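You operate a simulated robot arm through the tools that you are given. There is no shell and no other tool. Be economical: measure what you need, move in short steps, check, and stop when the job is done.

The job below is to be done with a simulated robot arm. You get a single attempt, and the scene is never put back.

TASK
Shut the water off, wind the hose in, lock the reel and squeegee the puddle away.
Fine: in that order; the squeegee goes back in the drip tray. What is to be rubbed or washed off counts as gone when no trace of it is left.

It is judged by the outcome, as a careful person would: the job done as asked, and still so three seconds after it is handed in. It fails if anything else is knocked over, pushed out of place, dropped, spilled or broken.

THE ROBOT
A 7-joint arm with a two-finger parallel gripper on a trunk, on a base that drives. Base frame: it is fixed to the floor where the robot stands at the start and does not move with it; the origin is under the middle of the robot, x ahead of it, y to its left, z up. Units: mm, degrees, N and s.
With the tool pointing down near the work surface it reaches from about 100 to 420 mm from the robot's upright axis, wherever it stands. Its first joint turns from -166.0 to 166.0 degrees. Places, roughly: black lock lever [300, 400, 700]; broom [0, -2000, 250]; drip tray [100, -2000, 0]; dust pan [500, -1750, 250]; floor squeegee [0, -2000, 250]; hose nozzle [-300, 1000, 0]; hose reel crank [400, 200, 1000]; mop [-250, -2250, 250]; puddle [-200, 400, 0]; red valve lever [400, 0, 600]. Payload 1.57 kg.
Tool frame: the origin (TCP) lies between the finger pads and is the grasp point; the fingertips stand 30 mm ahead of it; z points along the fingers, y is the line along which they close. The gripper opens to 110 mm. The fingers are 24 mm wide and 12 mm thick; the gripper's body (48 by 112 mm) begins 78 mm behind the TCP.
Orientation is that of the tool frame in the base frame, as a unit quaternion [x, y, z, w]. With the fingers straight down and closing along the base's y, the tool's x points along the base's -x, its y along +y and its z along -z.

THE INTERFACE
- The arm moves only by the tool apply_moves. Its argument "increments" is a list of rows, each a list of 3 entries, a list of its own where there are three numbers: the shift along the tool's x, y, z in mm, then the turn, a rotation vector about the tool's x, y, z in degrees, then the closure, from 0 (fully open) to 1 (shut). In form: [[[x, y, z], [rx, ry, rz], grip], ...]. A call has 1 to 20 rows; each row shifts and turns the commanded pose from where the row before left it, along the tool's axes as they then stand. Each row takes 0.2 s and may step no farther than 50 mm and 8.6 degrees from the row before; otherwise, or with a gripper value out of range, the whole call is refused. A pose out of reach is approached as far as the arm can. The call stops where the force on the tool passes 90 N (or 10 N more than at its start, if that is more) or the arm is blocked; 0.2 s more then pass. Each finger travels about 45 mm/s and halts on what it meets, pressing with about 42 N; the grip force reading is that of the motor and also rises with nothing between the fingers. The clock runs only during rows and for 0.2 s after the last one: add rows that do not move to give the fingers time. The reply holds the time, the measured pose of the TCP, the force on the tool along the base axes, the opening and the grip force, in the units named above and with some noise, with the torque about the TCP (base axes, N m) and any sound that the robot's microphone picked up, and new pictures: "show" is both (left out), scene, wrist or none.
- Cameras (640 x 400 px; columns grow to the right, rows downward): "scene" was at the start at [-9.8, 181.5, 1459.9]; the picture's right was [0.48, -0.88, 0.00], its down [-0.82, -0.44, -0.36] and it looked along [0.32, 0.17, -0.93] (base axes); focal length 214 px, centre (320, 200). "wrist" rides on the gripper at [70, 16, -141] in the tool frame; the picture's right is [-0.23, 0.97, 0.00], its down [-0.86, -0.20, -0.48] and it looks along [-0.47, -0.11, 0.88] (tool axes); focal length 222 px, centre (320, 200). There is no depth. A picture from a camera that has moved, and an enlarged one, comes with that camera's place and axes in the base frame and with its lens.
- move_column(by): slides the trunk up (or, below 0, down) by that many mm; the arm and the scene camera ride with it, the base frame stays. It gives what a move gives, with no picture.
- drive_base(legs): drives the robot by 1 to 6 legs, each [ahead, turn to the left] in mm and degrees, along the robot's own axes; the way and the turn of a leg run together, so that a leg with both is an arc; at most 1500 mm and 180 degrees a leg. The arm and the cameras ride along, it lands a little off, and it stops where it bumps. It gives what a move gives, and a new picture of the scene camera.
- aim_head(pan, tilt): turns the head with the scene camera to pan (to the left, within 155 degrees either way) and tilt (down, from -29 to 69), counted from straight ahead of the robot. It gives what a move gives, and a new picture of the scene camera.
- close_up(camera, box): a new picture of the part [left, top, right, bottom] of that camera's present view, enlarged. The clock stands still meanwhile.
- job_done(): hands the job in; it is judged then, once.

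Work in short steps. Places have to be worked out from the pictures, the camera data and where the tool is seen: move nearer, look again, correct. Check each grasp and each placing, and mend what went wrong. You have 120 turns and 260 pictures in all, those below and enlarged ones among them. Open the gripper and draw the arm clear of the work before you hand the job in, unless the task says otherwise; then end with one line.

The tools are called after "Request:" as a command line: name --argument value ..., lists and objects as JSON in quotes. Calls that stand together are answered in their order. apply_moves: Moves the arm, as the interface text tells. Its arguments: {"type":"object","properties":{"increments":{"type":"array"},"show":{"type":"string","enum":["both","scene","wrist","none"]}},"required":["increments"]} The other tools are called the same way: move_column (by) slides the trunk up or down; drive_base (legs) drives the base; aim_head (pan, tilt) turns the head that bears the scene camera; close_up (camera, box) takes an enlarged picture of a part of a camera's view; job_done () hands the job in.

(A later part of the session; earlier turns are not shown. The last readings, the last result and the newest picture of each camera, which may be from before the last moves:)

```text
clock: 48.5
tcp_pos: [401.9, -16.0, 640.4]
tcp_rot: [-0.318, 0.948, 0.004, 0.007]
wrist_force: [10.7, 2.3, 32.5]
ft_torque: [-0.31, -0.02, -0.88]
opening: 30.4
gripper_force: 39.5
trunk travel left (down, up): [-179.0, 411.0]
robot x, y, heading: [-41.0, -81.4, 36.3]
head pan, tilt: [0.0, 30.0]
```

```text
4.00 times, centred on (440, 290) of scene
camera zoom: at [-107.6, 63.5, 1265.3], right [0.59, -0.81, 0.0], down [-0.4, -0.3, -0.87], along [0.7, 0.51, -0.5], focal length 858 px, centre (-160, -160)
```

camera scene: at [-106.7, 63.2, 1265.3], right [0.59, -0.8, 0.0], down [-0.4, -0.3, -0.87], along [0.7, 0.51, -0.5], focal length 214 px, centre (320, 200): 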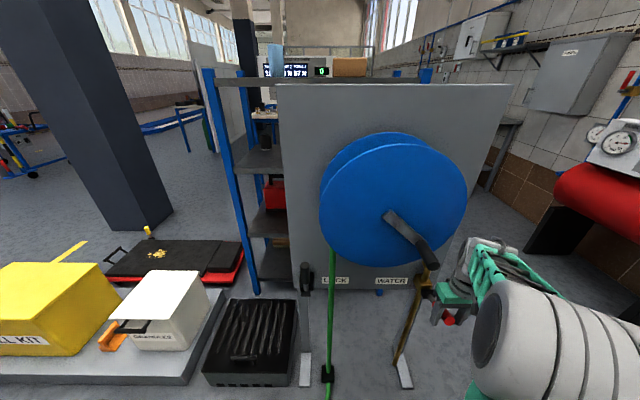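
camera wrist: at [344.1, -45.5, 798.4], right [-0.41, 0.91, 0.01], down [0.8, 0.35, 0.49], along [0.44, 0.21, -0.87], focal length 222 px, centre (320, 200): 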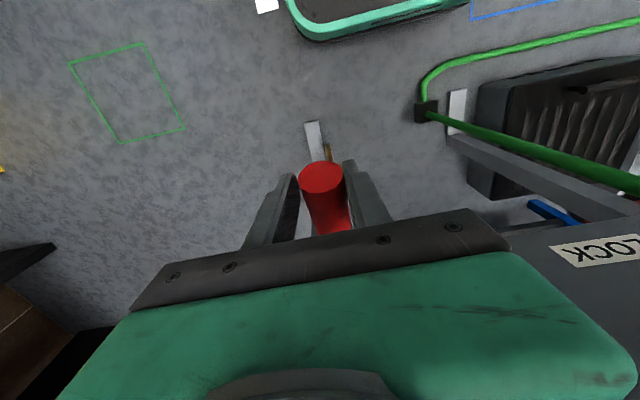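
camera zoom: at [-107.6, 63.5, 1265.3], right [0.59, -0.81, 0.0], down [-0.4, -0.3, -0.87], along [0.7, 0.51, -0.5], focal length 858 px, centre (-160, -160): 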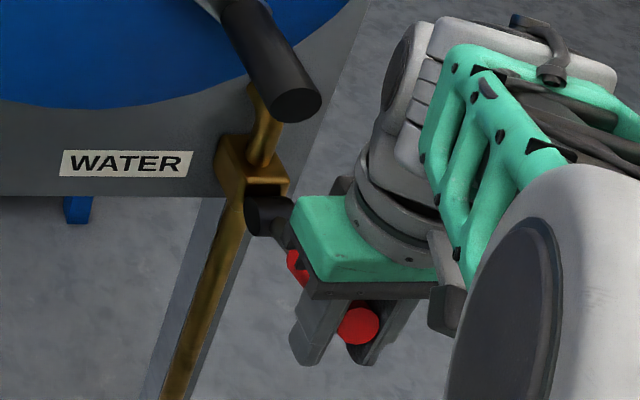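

The lever's end face is still where it was, so the pads slipped: it doesn't want to go down with this force. I go back and test upward instead.

Request:
apply_moves --increments '[[[-3, 0, -9], [0, 0, 0], 1], [[-3, 0, -9], [0, 0, 0], 1], [[-2, 0, -5], [0, 0, 0], 1], [[-2, 0, -5], [0, 0, 0], 1], [[-3, 0, -5], [0, 0, 0], 1], [[-3, 0, -5], [0, 0, 0], 1]]' --show "none"

Request:
close_up --camera "wrist" --box '[240, 100, 420, 240]'

```text
clock: 49.9
tcp_pos: [413.8, -6.9, 676.9]
tcp_rot: [-0.318, 0.948, 0.006, 0.004]
wrist_force: [12.5, -18.9, -14.8]
ft_torque: [-0.71, 0.95, -0.86]
opening: 30.2
gripper_force: 39.6
trunk travel left (down, up): [-179.0, 411.0]
robot x, y, heading: [-38.2, -78.8, 36.7]
head pan, tilt: [0.0, 30.0]
```

```text
2.86 times, centred on (330, 170) of wrist
camera zoom: at [348.9, -37.9, 816.0], right [-0.41, 0.91, 0.01], down [0.8, 0.35, 0.48], along [0.44, 0.21, -0.87], focal length 635 px, centre (291, 286)
```

zoom: 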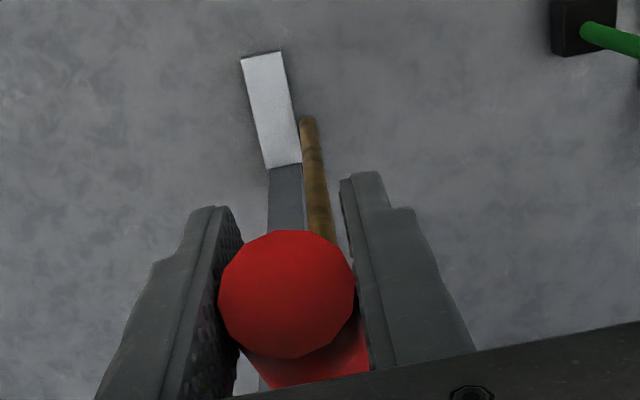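

Going upward the lever came along (end now ≈(407,-11,703), ~40° up). So up is its way; I keep turning it upward along the arc.

Request:
apply_moves --increments '[[[-5.4, -2, -7.8], [0, 0, 0], 1], [[-6.2, -1, -7.7], [0, 0, 0], 1], [[-6.9, 0, -7.1], [0, 0, 0], 1], [[-7.5, 0, -6.6], [0, 0, 0], 1], [[-8, 0, -6], [0, 0, 0], 1]]' --show "both"

```text
clock: 51.1
tcp_pos: [438.7, 12.9, 711.0]
tcp_rot: [-0.319, 0.948, 0.006, 0.002]
wrist_force: [-13.4, 13.8, -17.6]
ft_torque: [-1.61, 0.18, -0.61]
opening: 29.7
gripper_force: 39.8
trunk travel left (down, up): [-179.0, 411.0]
robot x, y, heading: [-37.6, -80.2, 36.5]
head pan, tilt: [0.0, 30.0]
camera scene: at [-106.7, 63.4, 1265.1], right [0.59, -0.8, 0.0], down [-0.4, -0.3, -0.87], along [0.7, 0.51, -0.5], focal length 214 px, centre (320, 200)
camera wrist: at [376.0, -19.0, 851.4], right [-0.41, 0.91, 0.01], down [0.8, 0.35, 0.48], along [0.44, 0.21, -0.88], focal length 222 px, centre (320, 200)
```

scene: 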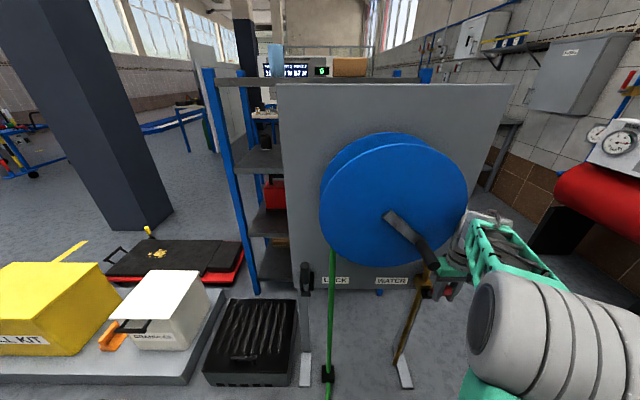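
wrist: 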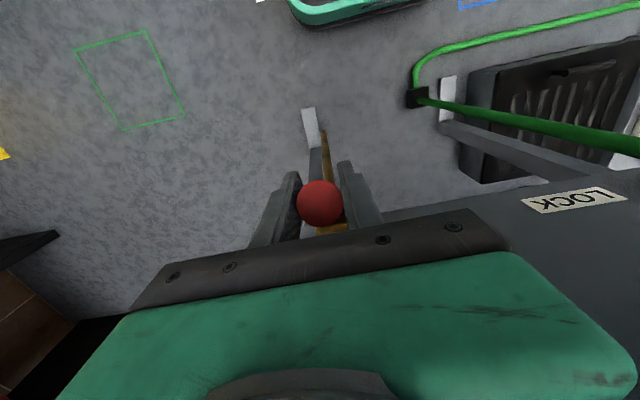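

The lever is near 57° up. To keep the wrist clear of the reel I let go, shift right and push the lever on toward the panel with the open left finger.

Request:
apply_moves --increments '[[[0, 0, 0], [0, 0, 0], 0], [[0, 0, 0], [0, 0, 0], 0], [[0, 0, 0], [0, 0, 0], 0], [[0, 0, 0], [0, 0, 0], 0], [[30, 0, 0], [0, 0, 0], 0], [[30, 0, 0], [0, 0, 0], 0], [[0, -30, 0], [0, 0, 0], 0], [[0, -31, 0], [0, 0, 0], 0]]' --show "both"

```text
clock: 52.9
tcp_pos: [430.5, -74.2, 711.3]
tcp_rot: [-0.319, 0.948, 0.006, 0.005]
wrist_force: [0.1, 0.2, 0.3]
ft_torque: [-0.01, -0.05, 0.0]
opening: 110.2
gripper_force: 0.1
trunk travel left (down, up): [-179.0, 411.0]
robot x, y, heading: [-38.7, -78.6, 36.4]
head pan, tilt: [0.0, 30.0]
camera scene: at [-106.9, 63.4, 1265.3], right [0.59, -0.8, 0.0], down [-0.4, -0.3, -0.87], along [0.7, 0.51, -0.5], focal length 214 px, centre (320, 200)
camera wrist: at [365.9, -104.3, 852.0], right [-0.41, 0.91, 0.01], down [0.8, 0.35, 0.49], along [0.44, 0.21, -0.87], focal length 222 px, centre (320, 200)
```

scene: 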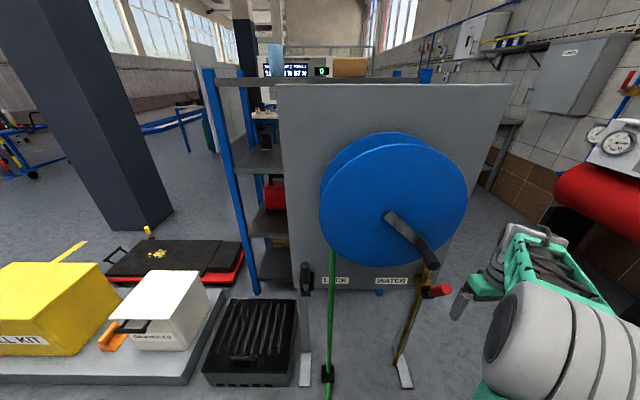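
wrist: 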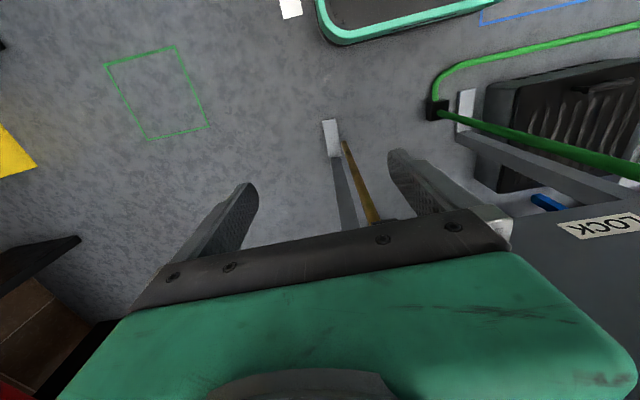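

I enlarge the lever to see its present attitude.

Request:
close_up --camera "scene" --box '[400, 250, 480, 310]'

```text
6.67 times, centred on (440, 280) of scene
camera zoom: at [-106.9, 63.4, 1265.3], right [0.59, -0.8, 0.0], down [-0.4, -0.3, -0.87], along [0.7, 0.51, -0.5], focal length 1430 px, centre (-480, -333)
```

zoom: 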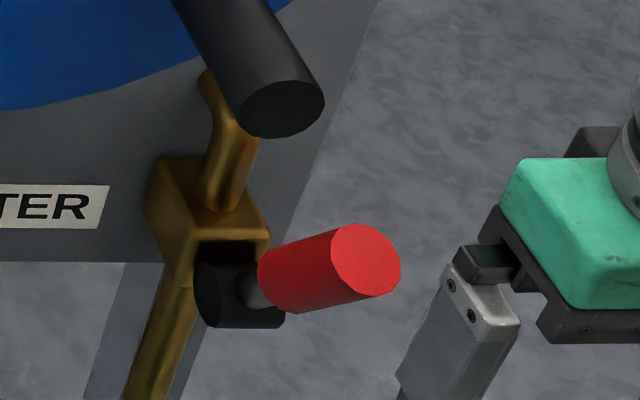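

The lever stands at ~58° with the left finger lined up in front of it. I push forward in small steps.

Request:
apply_moves --increments '[[[-10, 0, 0], [0, 0, 0], 0], [[-10, 0, 0], [0, 0, 0], 0], [[-10, 0, 0], [0, 0, 0], 0], [[-8, 0, 0], [0, 0, 0], 0], [[-8, 0, 0], [0, 0, 0], 0], [[-8, 0, 0], [0, 0, 0], 0], [[-8, 0, 0], [0, 0, 0], 0], [[-8, 0, 0], [0, 0, 0], 0], [[-6, 0, 0], [0, 0, 0], 0]]' --show "both"

Request:
close_up --camera "scene" --box '[400, 240, 480, 300]'

```text
clock: 54.9
tcp_pos: [490.5, -26.6, 710.8]
tcp_rot: [-0.319, 0.948, 0.005, 0.003]
wrist_force: [-0.4, -1.0, 0.0]
ft_torque: [0.07, -0.03, 0.08]
opening: 110.0
gripper_force: 0.0
trunk travel left (down, up): [-179.0, 411.0]
robot x, y, heading: [-38.5, -78.7, 36.1]
head pan, tilt: [0.0, 30.0]
camera scene: at [-106.8, 63.2, 1265.3], right [0.59, -0.8, 0.0], down [-0.4, -0.3, -0.87], along [0.7, 0.51, -0.5], focal length 214 px, centre (320, 200)
camera wrist: at [426.4, -57.9, 851.9], right [-0.41, 0.91, 0.01], down [0.8, 0.35, 0.49], along [0.44, 0.21, -0.87], focal length 222 px, centre (320, 200)
```

scene: 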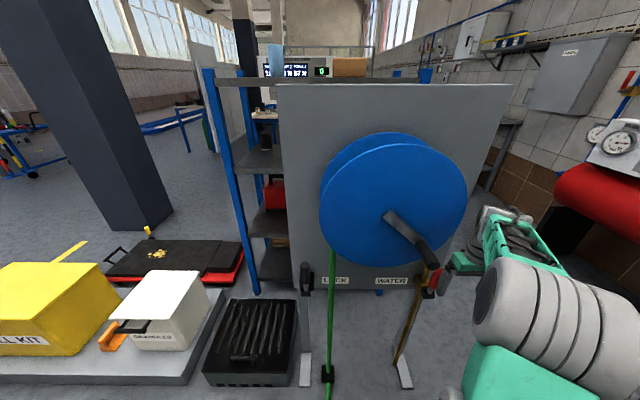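
wrist: 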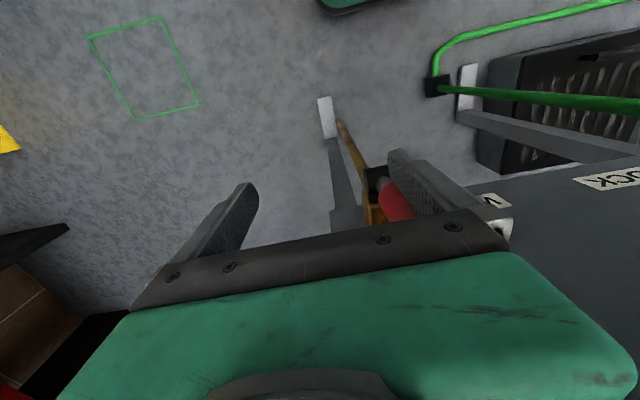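

```text
6.67 times, centred on (440, 270) of scene
camera zoom: at [-106.8, 63.2, 1265.3], right [0.59, -0.8, 0.0], down [-0.4, -0.3, -0.87], along [0.7, 0.51, -0.5], focal length 1430 px, centre (-480, -267)
```

zoom: 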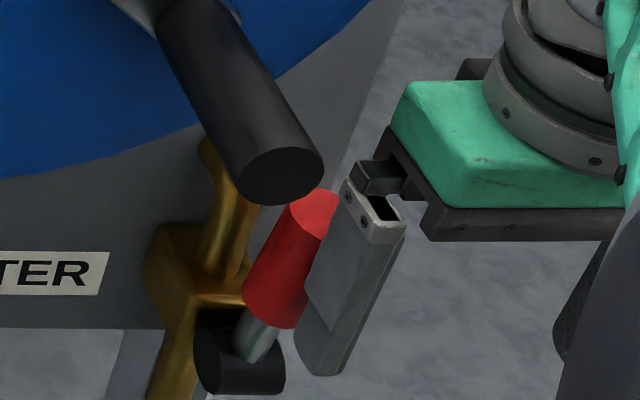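

No resistance so far; the lever is at about 77°. I push on until it meets its stop.

Request:
apply_moves --increments '[[[-6, 0, 0], [0, 0, 0], 0], [[-6, 0, 0], [0, 0, 0], 0], [[-6, 0, 0], [0, 0, 0], 0], [[-6, 0, 0], [0, 0, 0], 0], [[-6, 0, 0], [0, 0, 0], 0]]' --show "wrist"

Request:
close_up --camera "scene" --box '[400, 240, 480, 300]'

```text
clock: 56.2
tcp_pos: [506.0, -16.3, 711.5]
tcp_rot: [-0.319, 0.948, 0.009, -0.007]
wrist_force: [-27.3, -22.4, 18.5]
ft_torque: [1.71, -0.34, 2.18]
opening: 109.0
gripper_force: 0.1
trunk travel left (down, up): [-179.0, 411.0]
robot x, y, heading: [-45.0, -79.7, 35.7]
head pan, tilt: [0.0, 30.0]
stopped in row 5: the force on the tool passed its limit (the readings are from after the stop); the commanded pose is now the measured one
camera wrist: at [443.4, -47.1, 853.0], right [-0.41, 0.91, 0.02], down [0.81, 0.35, 0.47], along [0.42, 0.21, -0.88], focal length 222 px, centre (320, 200)
```

wrist: 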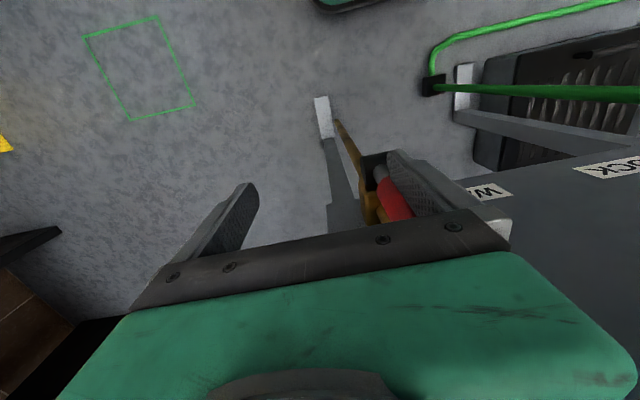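

```text
6.67 times, centred on (440, 270) of scene
camera zoom: at [-110.0, 60.6, 1265.7], right [0.59, -0.81, 0.0], down [-0.4, -0.29, -0.87], along [0.7, 0.51, -0.5], focal length 1430 px, centre (-480, -267)
```

zoom: 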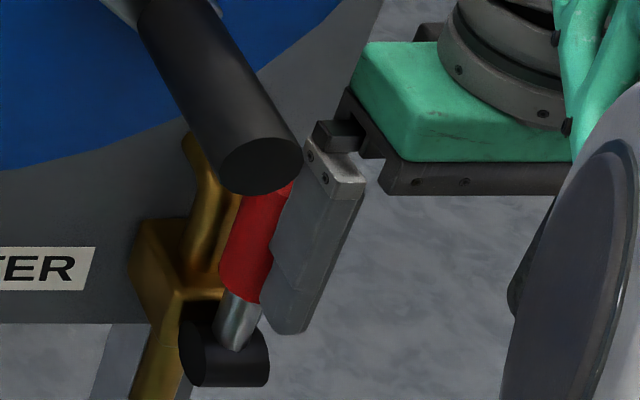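

The stop is reached (lever almost upright). I back the tool off and check that the lever stays.

Request:
apply_moves --increments '[[[10, 0, 0], [0, 0, 0], 0], [[20, 0, 0], [0, 0, 0], 0], [[30, -10, 0], [0, 0, 0], 0], [[30, -10, 0], [0, 0, 0], 0], [[30, -20, 0], [0, 0, 0], 0], [[30, -10, 0], [0, 0, 0], 0]]' --show "wrist"

Request:
close_up --camera "scene" --box '[390, 230, 486, 300]'

```text
clock: 57.6
tcp_pos: [417.4, -145.4, 708.0]
tcp_rot: [-0.319, 0.948, 0.008, -0.007]
wrist_force: [0.2, 0.1, 0.7]
ft_torque: [0.0, 0.02, 0.03]
opening: 110.0
gripper_force: 0.1
trunk travel left (down, up): [-179.0, 411.0]
robot x, y, heading: [-42.8, -80.5, 35.9]
head pan, tilt: [0.0, 30.0]
camera wrist: at [356.7, -175.2, 849.9], right [-0.41, 0.91, 0.02], down [0.81, 0.35, 0.47], along [0.42, 0.2, -0.88], focal length 222 px, centre (320, 200)
```

wrist: 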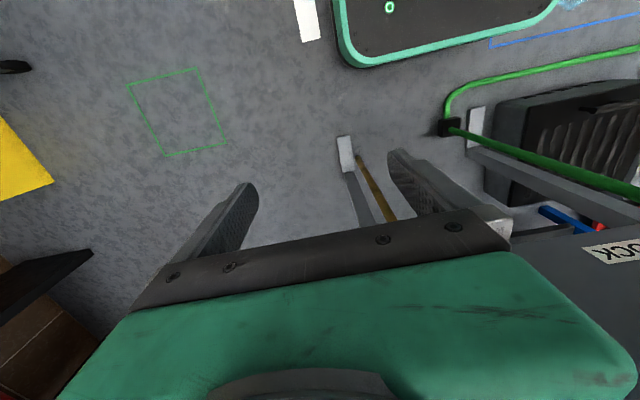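

```text
5.71 times, centred on (438, 265) of scene
camera zoom: at [-106.7, 63.0, 1265.3], right [0.59, -0.81, 0.0], down [-0.4, -0.29, -0.87], along [0.7, 0.51, -0.5], focal length 1226 px, centre (-354, -171)
```

zoom: 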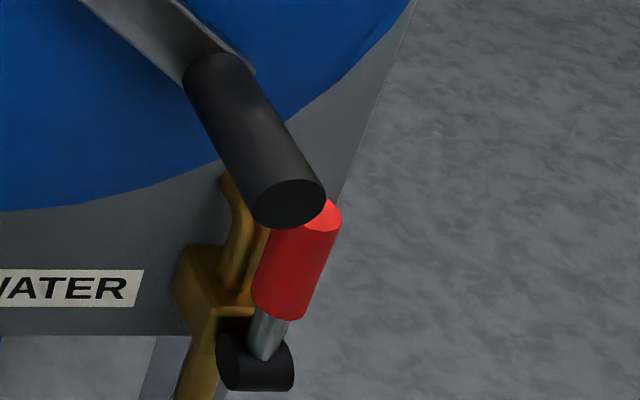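

The lever stays upright at its stop: water shut. Next the crank: I raise the trunk and carry the tool up and over toward the handle from above.

Request:
move_column --by 180

Request:
apply_moves --increments '[[[20, 10, -40], [0, 0, 0], 0.4], [[20, 40, -40], [0, 0, 0], 0.4], [[0, 40, -40], [0, -5, 0], 0.4], [[0, 40, 0], [0, -5, 0], 0.4], [[0, 40, 0], [0, -5, 0], 0.4], [[0, 40, 0], [0, -5, 0], 0.4]]' --show "both"

```text
clock: 59.6
tcp_pos: [417.7, -144.2, 888.5]
tcp_rot: [-0.318, 0.948, 0.009, -0.007]
wrist_force: [-0.1, 0.8, 0.3]
ft_torque: [-0.01, 0.02, -0.03]
opening: 110.0
gripper_force: 0.0
trunk travel left (down, up): [-359.0, 231.0]
robot x, y, heading: [-42.6, -80.5, 36.3]
head pan, tilt: [0.0, 30.0]
```

```text
refused: row 2 steps farther than a row can; nothing moved
```

Request:
apply_moves --increments '[[[20, 0, -40], [0, 0, 0], 0.4], [[20, 20, -40], [0, 0, 0], 0.4], [[0, 25, -40], [0, 0, 0], 0.4], [[0, 40, 0], [0, -5, 0], 0.4], [[0, 40, 0], [0, -5, 0], 0.4], [[0, 40, 0], [0, -5, 0], 0.4], [[0, 40, 0], [0, -5, 0], 0.4]]' --show "both"

```text
clock: 61.4
tcp_pos: [268.1, -5.7, 982.9]
tcp_rot: [-0.309, 0.939, 0.106, 0.11]
wrist_force: [0.2, 0.1, 0.0]
ft_torque: [0.01, 0.0, 0.02]
opening: 66.2
gripper_force: 0.0
trunk travel left (down, up): [-359.0, 231.0]
robot x, y, heading: [-42.2, -76.9, 35.8]
head pan, tilt: [0.0, 30.0]
stopped in row 7: the arm was blocked; the commanded pose is now the measured one
camera scene: at [-106.5, 62.8, 1445.3], right [0.59, -0.81, 0.0], down [-0.4, -0.29, -0.87], along [0.7, 0.51, -0.5], focal length 214 px, centre (320, 200)
camera wrist: at [184.3, -68.9, 1099.4], right [-0.41, 0.89, 0.19], down [0.72, 0.19, 0.66], along [0.56, 0.41, -0.72], focal length 222 px, centre (320, 200)
```

scene: 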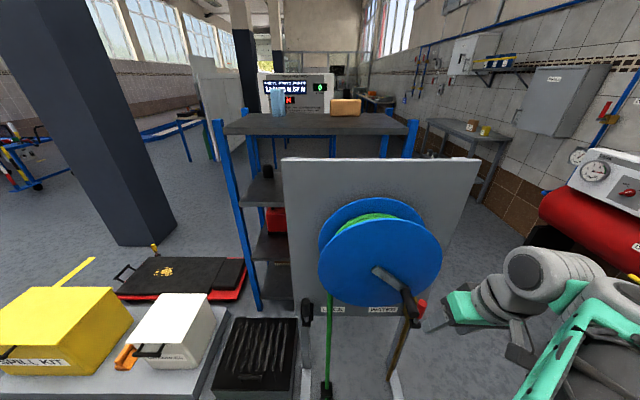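
wrist: 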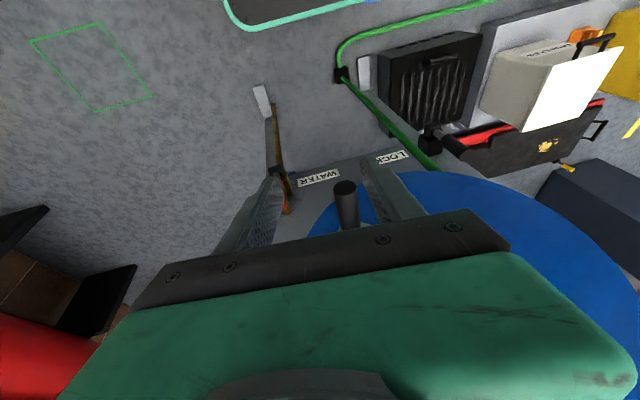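

The pose got cramped close to the robot. I back the base 80 mm to give the arm room and square the tool up.

Request:
drive_base --legs '[[-90, 1.5]]'

Request:
apply_moves --increments '[[[0, 0, 0], [3.6, 0.4, 0], 0.4], [[0, 0, 0], [3.7, 0.4, 0], 0.4], [[0, 0, 0], [0, 0, 0], 0.4]]' --show "both"

```text
clock: 62.5
tcp_pos: [193.2, -53.0, 982.2]
tcp_rot: [-0.32, 0.935, 0.106, 0.109]
wrist_force: [-0.7, -0.2, 0.9]
ft_torque: [0.0, -0.02, -0.01]
opening: 66.2
gripper_force: 0.1
trunk travel left (down, up): [-359.0, 231.0]
robot x, y, heading: [-116.9, -136.0, 37.8]
head pan, tilt: [0.0, 30.0]
camera scene: at [-183.3, 6.8, 1445.3], right [0.61, -0.79, 0.0], down [-0.4, -0.3, -0.87], along [0.69, 0.53, -0.5], focal length 214 px, centre (320, 200)
```

scene: 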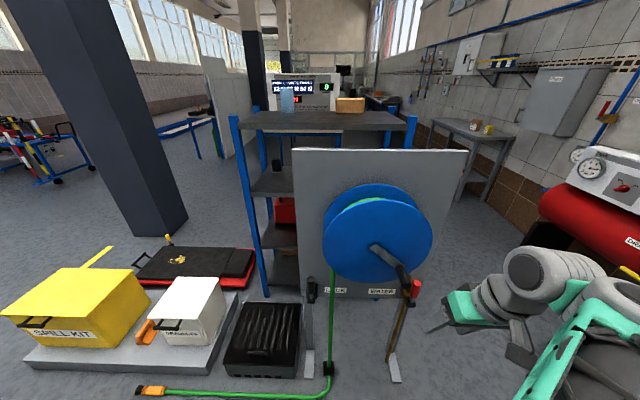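

```text
clock: 63.5
tcp_pos: [191.2, -53.2, 947.6]
tcp_rot: [-0.304, 0.947, 0.076, 0.066]
wrist_force: [-0.2, 1.1, -1.1]
ft_torque: [0.0, -0.05, 0.01]
opening: 65.9
gripper_force: 0.0
trunk travel left (down, up): [-359.0, 231.0]
robot x, y, heading: [-116.8, -136.1, 37.3]
head pan, tilt: [0.0, 30.0]
stopped in row 3: the arm was blocked; the commanded pose is now the measured one
camera scene: at [-183.3, 6.6, 1445.3], right [0.61, -0.79, 0.0], down [-0.4, -0.3, -0.87], along [0.69, 0.53, -0.5], focal length 214 px, centre (320, 200)
camera wrist: at [116.0, -106.2, 1075.3], right [-0.39, 0.91, 0.14], down [0.77, 0.24, 0.6], along [0.51, 0.34, -0.79], focal length 222 px, centre (320, 200)
```

scene: 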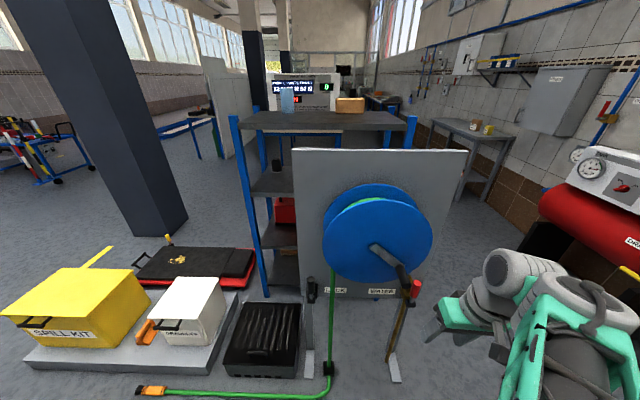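
wrist: 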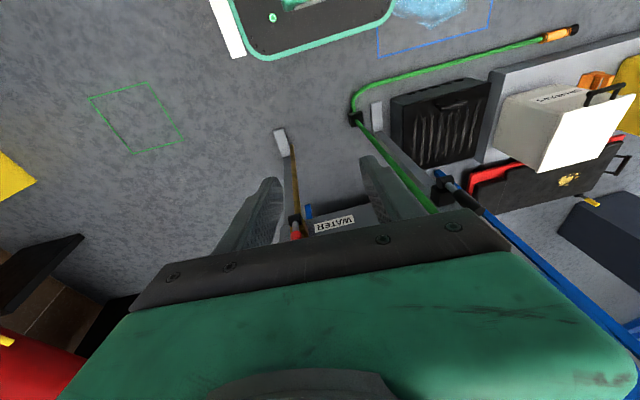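

Too close to the robot it keeps folding. I go forward 130 and up first, with the tool still in front of the handle.

Request:
apply_moves --increments '[[[-22, 4, -10], [0, 0, 0], 0.4], [[-28, 4, -10], [0, 0, 0], 0.4], [[-28, 4, 0], [0, 0, 0], 0.4], [[-28, 4, 0], [0, 0, 0], 0.4], [[-28, 4, 0], [0, 0, 0], 0.4], [[0, 0, 0], [0, 0, 0], 0.4]]' --show "wrist"

```text
clock: 64.9
tcp_pos: [285.7, 34.4, 992.7]
tcp_rot: [-0.304, 0.947, 0.075, 0.069]
wrist_force: [-0.5, -0.3, -0.3]
ft_torque: [-0.03, 0.02, 0.0]
opening: 66.2
gripper_force: 0.0
trunk travel left (down, up): [-359.0, 231.0]
robot x, y, heading: [-110.8, -136.6, 37.7]
head pan, tilt: [0.0, 30.0]
camera wrist: at [210.1, -17.6, 1120.8], right [-0.39, 0.91, 0.14], down [0.77, 0.24, 0.6], along [0.51, 0.34, -0.79], focal length 222 px, centre (320, 200)
```

wrist: 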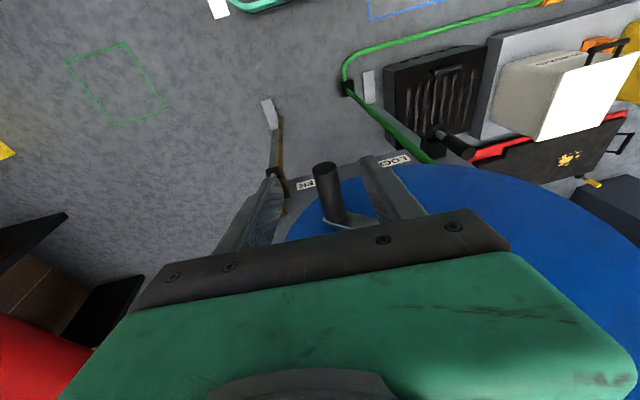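

Good. I tilt the tool to lean back about 20° in the right plane.

Request:
apply_moves --increments '[[[0, 0, 0], [2.4, -3, 0], 0.4], [[0, 0, 0], [2.4, -3, 0], 0.4], [[0, 0, 0], [0, -3.8, 0], 0.4], [[0, 0, 0], [0, 0, 0], 0.4]]' --show "wrist"

```text
clock: 65.9
tcp_pos: [286.8, 34.7, 992.5]
tcp_rot: [-0.294, 0.94, 0.059, 0.162]
wrist_force: [0.7, 0.1, -0.7]
ft_torque: [-0.02, 0.02, -0.01]
opening: 66.1
gripper_force: 0.1
trunk travel left (down, up): [-359.0, 231.0]
robot x, y, heading: [-116.9, -134.4, 37.3]
head pan, tilt: [0.0, 30.0]
camera wrist: at [186.0, -19.4, 1102.5], right [-0.38, 0.92, 0.09], down [0.65, 0.2, 0.74], along [0.66, 0.34, -0.67], focal length 222 px, centre (320, 200)
```

wrist: 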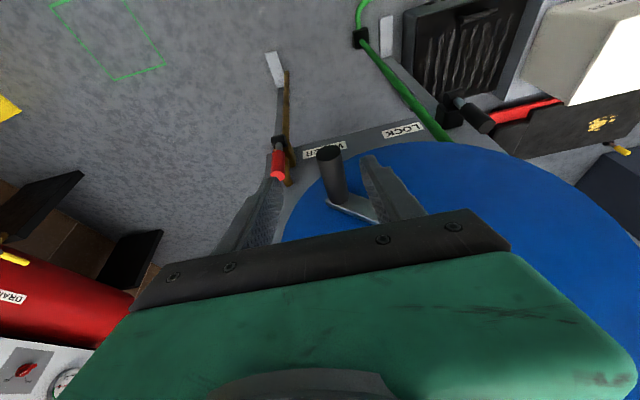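

Tilt is right. I move over the handle, then part of the way down.

Request:
apply_moves --increments '[[[-25, 3.5, 9], [0, 0, 0], 0.4], [[-25, 3.5, 9], [0, 0, 0], 0.4], [[10, -0.5, 28], [0, 0, 0], 0.4], [[7, -0.5, 20], [0, 0, 0], 0.4]]' --show "both"

Request:
close_up --camera "scene" --box '[340, 220, 500, 320]'

```text
clock: 66.9
tcp_pos: [326.0, 71.3, 942.8]
tcp_rot: [-0.296, 0.939, 0.06, 0.163]
wrist_force: [0.0, 0.8, 0.3]
ft_torque: [0.03, -0.03, -0.02]
opening: 65.9
gripper_force: 0.0
trunk travel left (down, up): [-359.0, 231.0]
robot x, y, heading: [-111.5, -137.4, 37.7]
head pan, tilt: [0.0, 30.0]
camera scene: at [-183.5, 6.6, 1445.3], right [0.61, -0.79, 0.0], down [-0.4, -0.3, -0.87], along [0.69, 0.53, -0.5], focal length 214 px, centre (320, 200)
camera wrist: at [225.8, 17.1, 1052.3], right [-0.38, 0.92, 0.09], down [0.65, 0.2, 0.74], along [0.66, 0.34, -0.67], focal length 222 px, centre (320, 200)
```

scene: 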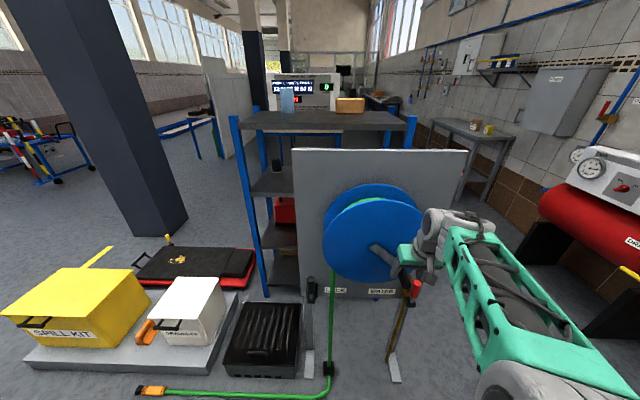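
wrist: 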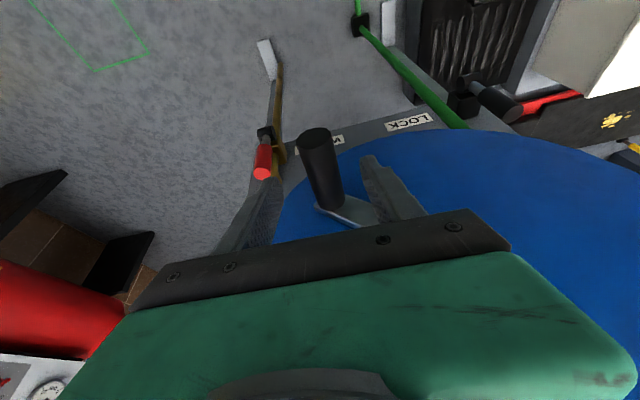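

```text
4.00 times, centred on (420, 270) of scene
camera zoom: at [-183.5, 6.6, 1445.3], right [0.61, -0.79, 0.0], down [-0.4, -0.3, -0.87], along [0.69, 0.53, -0.5], focal length 858 px, centre (-80, -80)
```

zoom: 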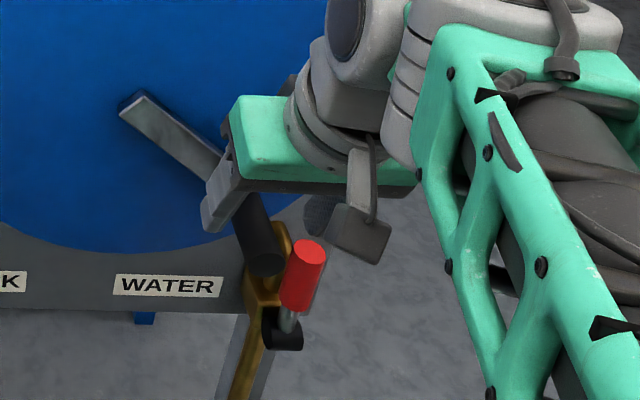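

The handle lies between the fingers. I go down 42 mm and close.

Request:
apply_moves --increments '[[[7, 0, 20], [0, 0, 0], 0.4], [[7, 0, 20], [0, 0, 0], 0.4], [[0, 0, 0], [0, 0, 0], 0.6], [[0, 0, 0], [0, 0, 0], 0.8], [[0, 0, 0], [0, 0, 0], 0.8], [[0, 0, 0], [0, 0, 0], 0.8]]' --show "wrist"

```text
clock: 68.3
tcp_pos: [325.4, 71.7, 900.1]
tcp_rot: [-0.296, 0.939, 0.06, 0.162]
wrist_force: [-5.7, 7.7, 4.1]
ft_torque: [-0.03, 0.02, 0.08]
opening: 30.1
gripper_force: 4.9
trunk travel left (down, up): [-359.0, 231.0]
robot x, y, heading: [-114.7, -135.7, 37.5]
head pan, tilt: [0.0, 30.0]
camera wrist: at [225.7, 18.9, 1009.9], right [-0.38, 0.92, 0.09], down [0.65, 0.2, 0.74], along [0.66, 0.34, -0.67], focal length 222 px, centre (320, 200)
```

wrist: 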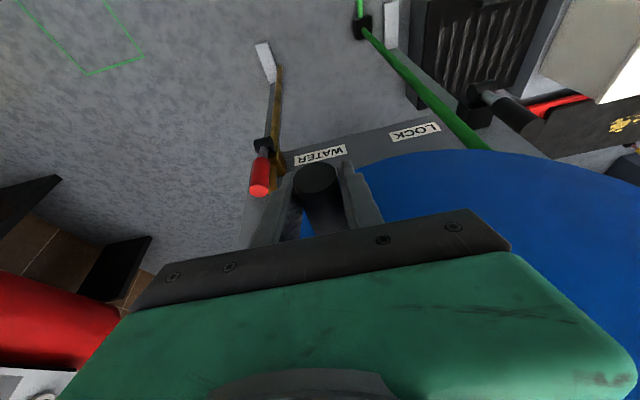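

Gripped at 30 mm. I test-turn the crank ~15° clockwise (handle down and left), which lifts the hose side.

Request:
apply_moves --increments '[[[0, 0, 0], [0, 0, 0], 0.85], [[3.95, 10.7, 9.2], [0, 0, 0], 0.85], [[3.5, 11.85, 7.8], [0, 0, 0], 0.85], [[0, 0, 0], [0, 0, 0], 0.85]]' --show "both"

```text
clock: 69.3
tcp_pos: [313.7, 87.8, 881.3]
tcp_rot: [-0.294, 0.94, 0.06, 0.161]
wrist_force: [18.3, -5.4, -11.2]
ft_torque: [0.94, -0.45, 0.89]
opening: 27.3
gripper_force: 38.2
trunk travel left (down, up): [-359.0, 231.0]
robot x, y, heading: [-116.4, -133.6, 37.4]
head pan, tilt: [0.0, 30.0]
camera scene: at [-180.6, 6.4, 1445.3], right [0.61, -0.79, 0.0], down [-0.4, -0.3, -0.87], along [0.69, 0.53, -0.5], focal length 214 px, centre (320, 200)
camera wrist: at [213.5, 35.7, 989.8], right [-0.38, 0.92, 0.09], down [0.65, 0.19, 0.74], along [0.66, 0.34, -0.67], focal length 222 px, centre (320, 200)
```

scene: 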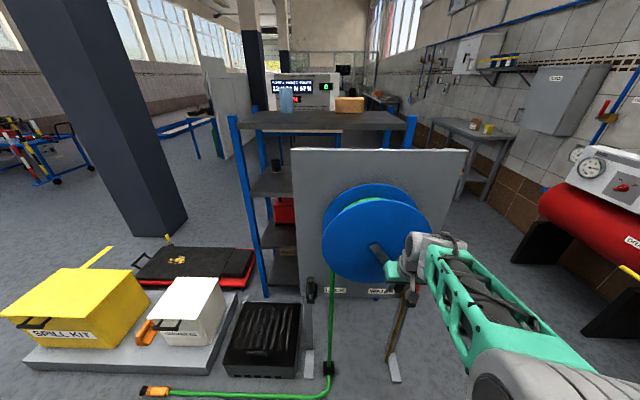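
wrist: 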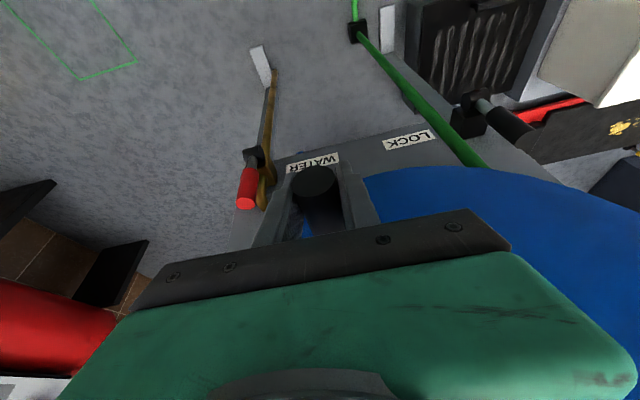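

The crank follows with light force. I continue through the bottom with a slightly larger radius.

Request:
apply_moves --increments '[[[4.2, 12.3, 9.5], [0, 0, 0], 0.85], [[2.8, 15.3, 5.2], [0, 0, 0], 0.85], [[1.8, 13.8, 2.9], [0, 0, 0], 0.85], [[1.4, 16.2, 1.25], [0, 0, 0], 0.85], [[0, 0, 0], [0, 0, 0], 0.85]]' --show "both"

```text
clock: 70.5
tcp_pos: [275.3, 136.6, 861.3]
tcp_rot: [-0.297, 0.939, 0.06, 0.161]
wrist_force: [2.5, 8.6, -2.5]
ft_torque: [-0.46, 0.1, 0.78]
opening: 27.9
gripper_force: 26.2
trunk travel left (down, up): [-359.0, 231.0]
robot x, y, heading: [-115.5, -132.4, 37.7]
head pan, tilt: [0.0, 30.0]
camera scene: at [-183.3, 7.5, 1445.3], right [0.61, -0.79, 0.0], down [-0.4, -0.31, -0.87], along [0.69, 0.53, -0.5], focal length 214 px, centre (320, 200)
camera wrist: at [175.8, 82.5, 970.8], right [-0.39, 0.92, 0.09], down [0.65, 0.2, 0.74], along [0.66, 0.35, -0.67], focal length 222 px, centre (320, 200)
```

scene: 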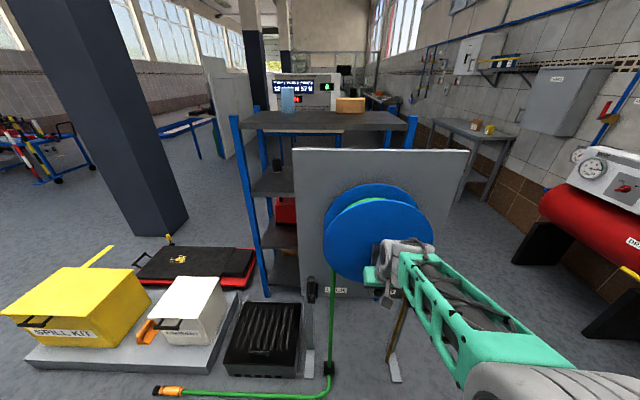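
wrist: 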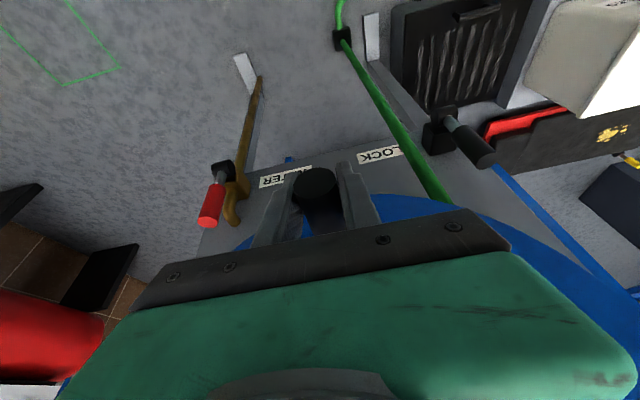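

The nozzle has moved inward, so the direction is right and forces are small. I carry on up the left side.

Request:
apply_moves --increments '[[[0.5, 20.2, -1.8], [0, 0, 0], 0.85], [[-0.8, 19.65, -5.4], [0, 0, 0], 0.85], [[-2, 18.5, -8.4], [0, 0, 0], 0.85], [[-3.1, 16.7, -11.3], [0, 0, 0], 0.85], [[-4.2, 14.3, -13.9], [0, 0, 0], 0.85], [[-5.1, 11.65, -15.9], [0, 0, 0], 0.85], [[-5.8, 8.6, -17.5], [0, 0, 0], 0.85], [[-6.4, 5.3, -18.6], [0, 0, 0], 0.85], [[-6.8, 1.7, -19.1], [0, 0, 0], 0.85], [[0, 0, 0], [0, 0, 0], 0.85]]' --show "both"

```text
clock: 72.7
tcp_pos: [205.3, 224.8, 982.0]
tcp_rot: [-0.296, 0.939, 0.059, 0.162]
wrist_force: [1.3, -0.8, 3.9]
ft_torque: [-0.44, 0.41, 0.37]
opening: 27.5
gripper_force: 21.0
trunk travel left (down, up): [-359.0, 231.0]
robot x, y, heading: [-111.7, -135.9, 37.6]
head pan, tilt: [0.0, 30.0]
camera scene: at [-183.5, 6.3, 1445.5], right [0.61, -0.79, 0.0], down [-0.4, -0.3, -0.87], along [0.69, 0.53, -0.5], focal length 214 px, centre (320, 200)
camera wrist: at [104.9, 171.1, 1090.7], right [-0.38, 0.92, 0.09], down [0.65, 0.2, 0.74], along [0.66, 0.34, -0.67], focal length 222 px, centre (320, 200)
```

scene: 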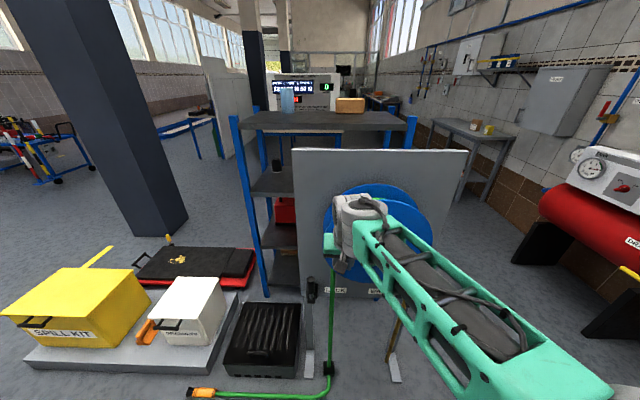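
wrist: 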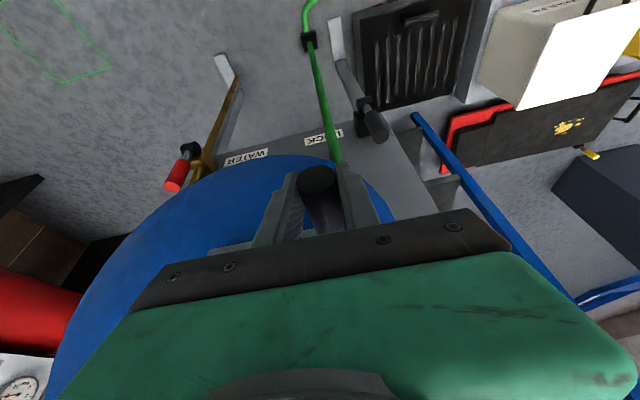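

Forces stay near zero, so the circle fits. I go over the top and down the right side.

Request:
apply_moves --increments '[[[-7, -2.2, -19], [0, 0, 0], 0.85], [[-6.9, -5.7, -18.3], [0, 0, 0], 0.85], [[-6.7, -9, -17.1], [0, 0, 0], 0.85], [[-6.2, -12, -15.3], [0, 0, 0], 0.85], [[-5.5, -14.65, -13], [0, 0, 0], 0.85], [[-4.7, -16.9, -10.4], [0, 0, 0], 0.85], [[-3.8, -18.6, -7.4], [0, 0, 0], 0.85], [[-2.7, -19.8, -4.2], [0, 0, 0], 0.85], [[-1.5, -20.3, -1], [0, 0, 0], 0.85], [[-0.3, -20.2, 2.4], [0, 0, 0], 0.85], [[0.9, -19.6, 5.7], [0, 0, 0], 0.85], [[2.1, -18.3, 8.8], [0, 0, 0], 0.85], [[3.3, -16.5, 11.6], [0, 0, 0], 0.85], [[4.3, -14.1, 14.1], [0, 0, 0], 0.85], [[5.2, -11.35, 16.1], [0, 0, 0], 0.85], [[5.9, -8.3, 17.7], [0, 0, 0], 0.85], [[6.5, -4.9, 18.7], [0, 0, 0], 0.85], [[6.8, -1.4, 19.2], [0, 0, 0], 0.85], [[0, 0, 0], [0, 0, 0], 0.85]]' --show "both"

```text
clock: 76.7
tcp_pos: [346.8, 44.8, 973.7]
tcp_rot: [-0.299, 0.938, 0.058, 0.164]
wrist_force: [-27.9, 31.0, 12.3]
ft_torque: [1.22, 0.59, 0.98]
opening: 53.1
gripper_force: 21.0
trunk travel left (down, up): [-359.0, 231.0]
robot x, y, heading: [-117.5, -132.2, 37.7]
head pan, tilt: [0.0, 30.0]
camera scene: at [-188.0, 9.9, 1444.8], right [0.61, -0.79, 0.0], down [-0.39, -0.31, -0.87], along [0.69, 0.53, -0.5], focal length 214 px, centre (320, 200)
camera wrist: at [246.4, -8.8, 1082.0], right [-0.39, 0.92, 0.09], down [0.64, 0.2, 0.74], along [0.66, 0.35, -0.67], focal length 222 px, centre (320, 200)
```

scene: 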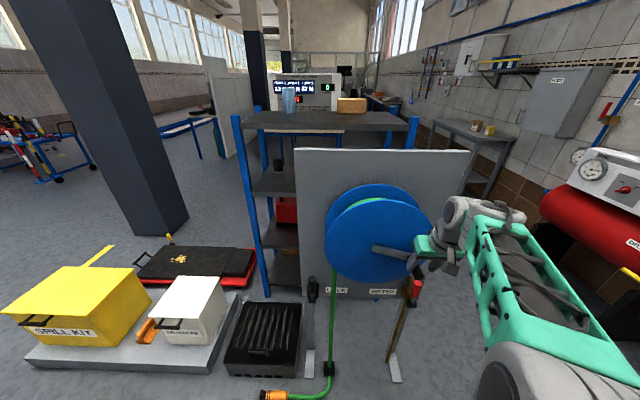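
wrist: 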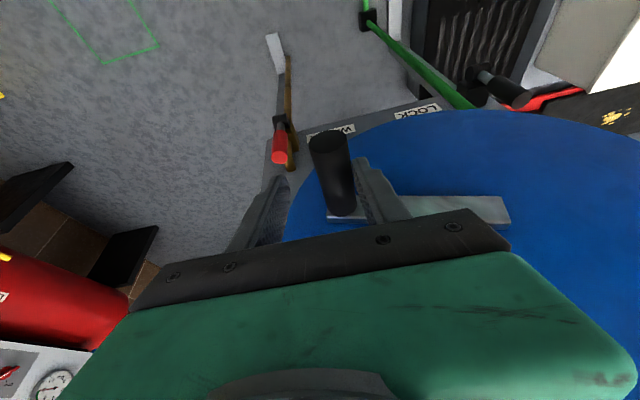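

The fingers were spread (53 mm): the handle slipped partly. I look closer at where it is.

Request:
close_up --camera "scene" --box '[340, 210, 480, 300]'

Request:
close_up --camera "wrist" --box '[220, 80, 540, 280]'

```text
4.44 times, centred on (410, 255) of scene
camera zoom: at [-188.0, 9.9, 1444.8], right [0.61, -0.79, 0.0], down [-0.39, -0.31, -0.87], along [0.69, 0.53, -0.5], focal length 953 px, centre (-80, -44)
```

zoom: 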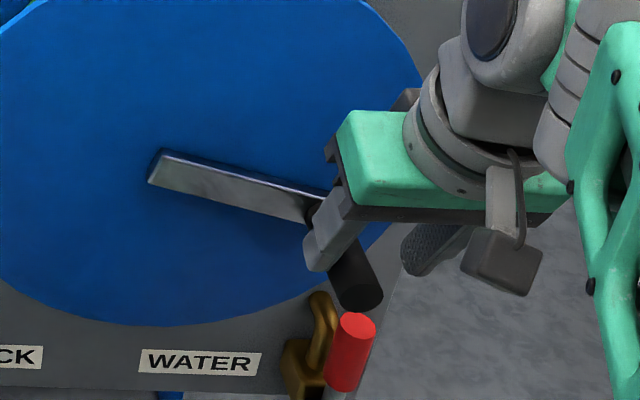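

```text
2.00 times, centred on (380, 180) of wrist
camera zoom: at [246.4, -8.8, 1082.0], right [-0.39, 0.92, 0.09], down [0.64, 0.2, 0.74], along [0.66, 0.35, -0.67], focal length 444 px, centre (200, 240)
```

zoom: 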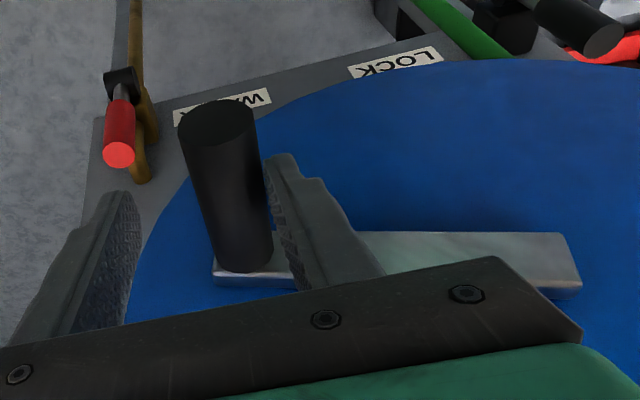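

The handle slid toward the fingertips on the way up. I re-seat it deeper: open, go down and slightly left, and close fully.

Request:
apply_moves --increments '[[[0, 0, 0], [0, 0, 0], 0.35], [[0, 0, 0], [0, 0, 0], 0.35], [[3, 10.5, 9], [0, 0, 0], 0.35], [[4, 0, 9], [0, 0, 0], 0.35], [[4, 0, 12], [0, 0, 0], 0.35], [[0, 0, 0], [0, 0, 0], 0.7], [[0, 0, 0], [0, 0, 0], 1], [[0, 0, 0], [0, 0, 0], 1], [[0, 0, 0], [0, 0, 0], 1]]' --show "both"

Request:
close_up --camera "scene" --box '[340, 210, 480, 300]'

```text
clock: 78.7
tcp_pos: [339.6, 55.7, 941.9]
tcp_rot: [-0.301, 0.938, 0.06, 0.162]
wrist_force: [-26.3, 38.1, 10.8]
ft_torque: [-0.56, 0.33, 0.49]
opening: 27.6
gripper_force: 24.6
trunk travel left (down, up): [-359.0, 231.0]
robot x, y, heading: [-114.4, -134.1, 37.8]
head pan, tilt: [0.0, 30.0]
camera scene: at [-188.2, 10.9, 1444.8], right [0.61, -0.79, 0.0], down [-0.39, -0.31, -0.87], along [0.68, 0.53, -0.5], focal length 214 px, centre (320, 200)
camera wrist: at [239.8, 1.3, 1050.8], right [-0.39, 0.91, 0.09], down [0.64, 0.2, 0.74], along [0.66, 0.35, -0.67], focal length 222 px, centre (320, 200)
```

scene: 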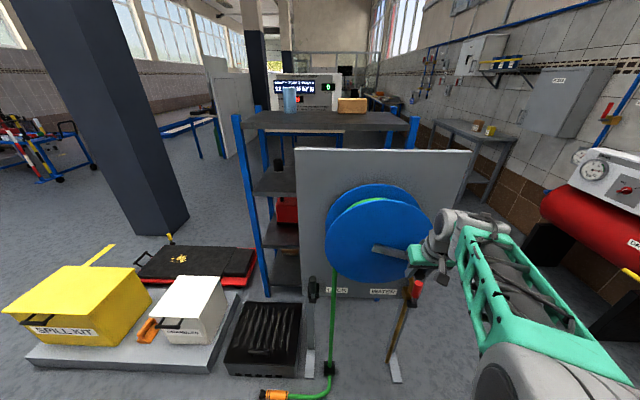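
wrist: 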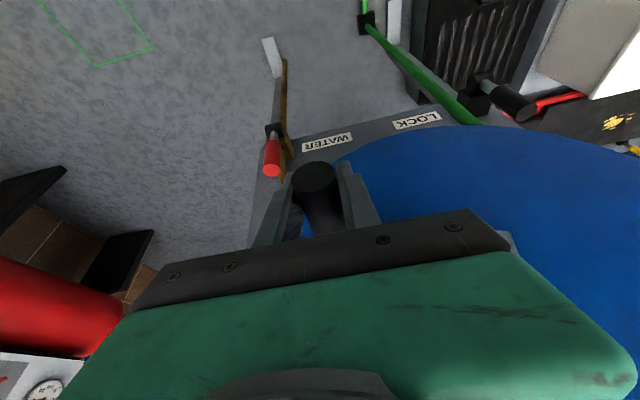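

```text
4.44 times, centred on (410, 255) of scene
camera zoom: at [-188.2, 10.9, 1444.8], right [0.61, -0.79, 0.0], down [-0.39, -0.31, -0.87], along [0.68, 0.53, -0.5], focal length 953 px, centre (-80, -44)
```

zoom: 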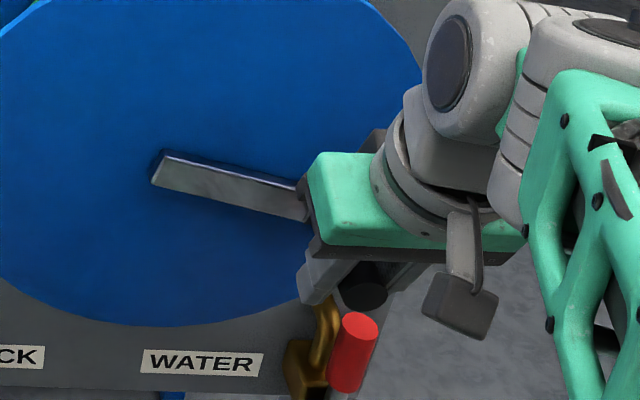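

Seated, but pushed 46 N sideways, so the circle is somewhat smaller (centre lateral ≈57, radius ≈109). I relax sideways by 6 mm and read again.

Request:
apply_moves --increments '[[[0.2, 3, 0], [0, 0, 0], 1], [[0.2, 3, 0], [0, 0, 0], 1], [[0, 0, 0], [0, 0, 0], 1]]' --show "none"

```text
clock: 79.5
tcp_pos: [338.3, 55.2, 941.5]
tcp_rot: [-0.295, 0.94, 0.059, 0.164]
wrist_force: [-4.3, 19.8, 11.0]
ft_torque: [0.43, -0.39, 0.91]
opening: 27.8
gripper_force: 38.2
trunk travel left (down, up): [-359.0, 231.0]
robot x, y, heading: [-117.5, -135.8, 37.6]
head pan, tilt: [0.0, 30.0]
```

The handle sits at lateral ≈165 and the arm's give is about 5 N/mm. With the refined circle I crank down, through the bottom and up the left side.

Request:
apply_moves --increments '[[[6.6, 11, 16.6], [0, 0, 0], 1], [[6.1, 10.4, 15.1], [0, 0, 0], 1], [[5.5, 13, 13.1], [0, 0, 0], 1], [[4.8, 15.4, 10.7], [0, 0, 0], 1], [[3.9, 17.1, 8], [0, 0, 0], 1], [[2.9, 18.5, 5.1], [0, 0, 0], 1], [[1.8, 19.1, 2], [0, 0, 0], 1], [[0.7, 19.3, -1.2], [0, 0, 0], 1], [[-0.5, 18.8, -4.3], [0, 0, 0], 1], [[-1.6, 17.8, -7.3], [0, 0, 0], 1], [[-2.7, 16.2, -10.1], [0, 0, 0], 1], [[-3.7, 14.2, -12.5], [0, 0, 0], 1], [[-4.7, 11.7, -14.7], [0, 0, 0], 1], [[-5.4, 8.9, -16.3], [0, 0, 0], 1], [[-6, 5.8, -17.5], [0, 0, 0], 1], [[-6.4, 2.5, -18.1], [0, 0, 0], 1], [[-6.6, -0.9, -18.2], [0, 0, 0], 1], [[0, 0, 0], [0, 0, 0], 1]]' --show "both"

```text
clock: 81.4
tcp_pos: [275.0, 140.5, 865.9]
tcp_rot: [-0.271, 0.947, 0.048, 0.167]
wrist_force: [49.6, -43.1, -13.0]
ft_torque: [0.76, -0.35, 1.33]
opening: 29.4
gripper_force: 38.9
trunk travel left (down, up): [-359.0, 231.0]
robot x, y, heading: [-115.6, -133.1, 36.3]
head pan, tilt: [0.0, 30.0]
stopped in row 9: the force on the tool passed its limit (the readings are from after the stop); the commanded pose is now the measured one
camera scene: at [-175.1, 6.3, 1445.7], right [0.59, -0.81, 0.0], down [-0.41, -0.29, -0.87], along [0.7, 0.51, -0.5], focal length 214 px, centre (320, 200)
camera wrist: at [171.0, 93.3, 974.3], right [-0.33, 0.94, 0.08], down [0.65, 0.17, 0.74], along [0.68, 0.3, -0.67], focal length 222 px, centre (320, 200)
```

scene: 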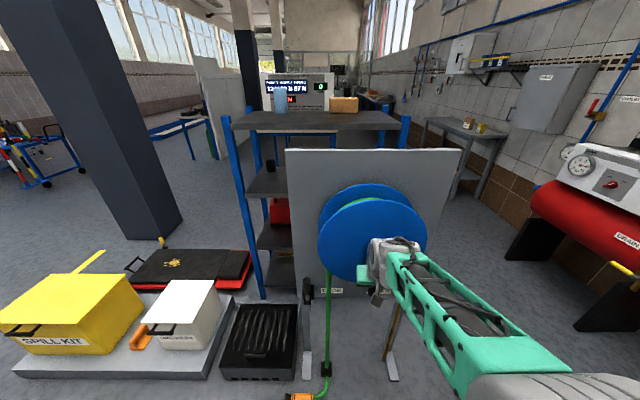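
wrist: 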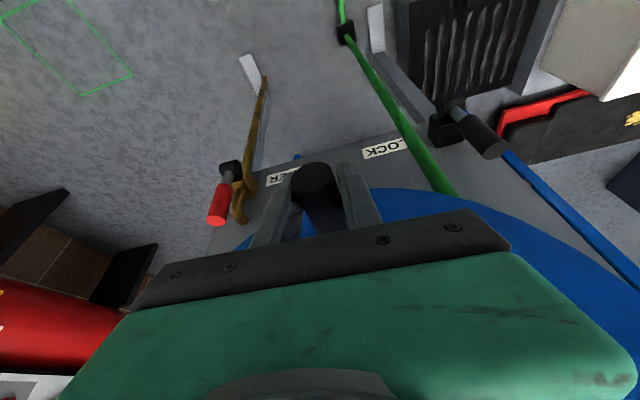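

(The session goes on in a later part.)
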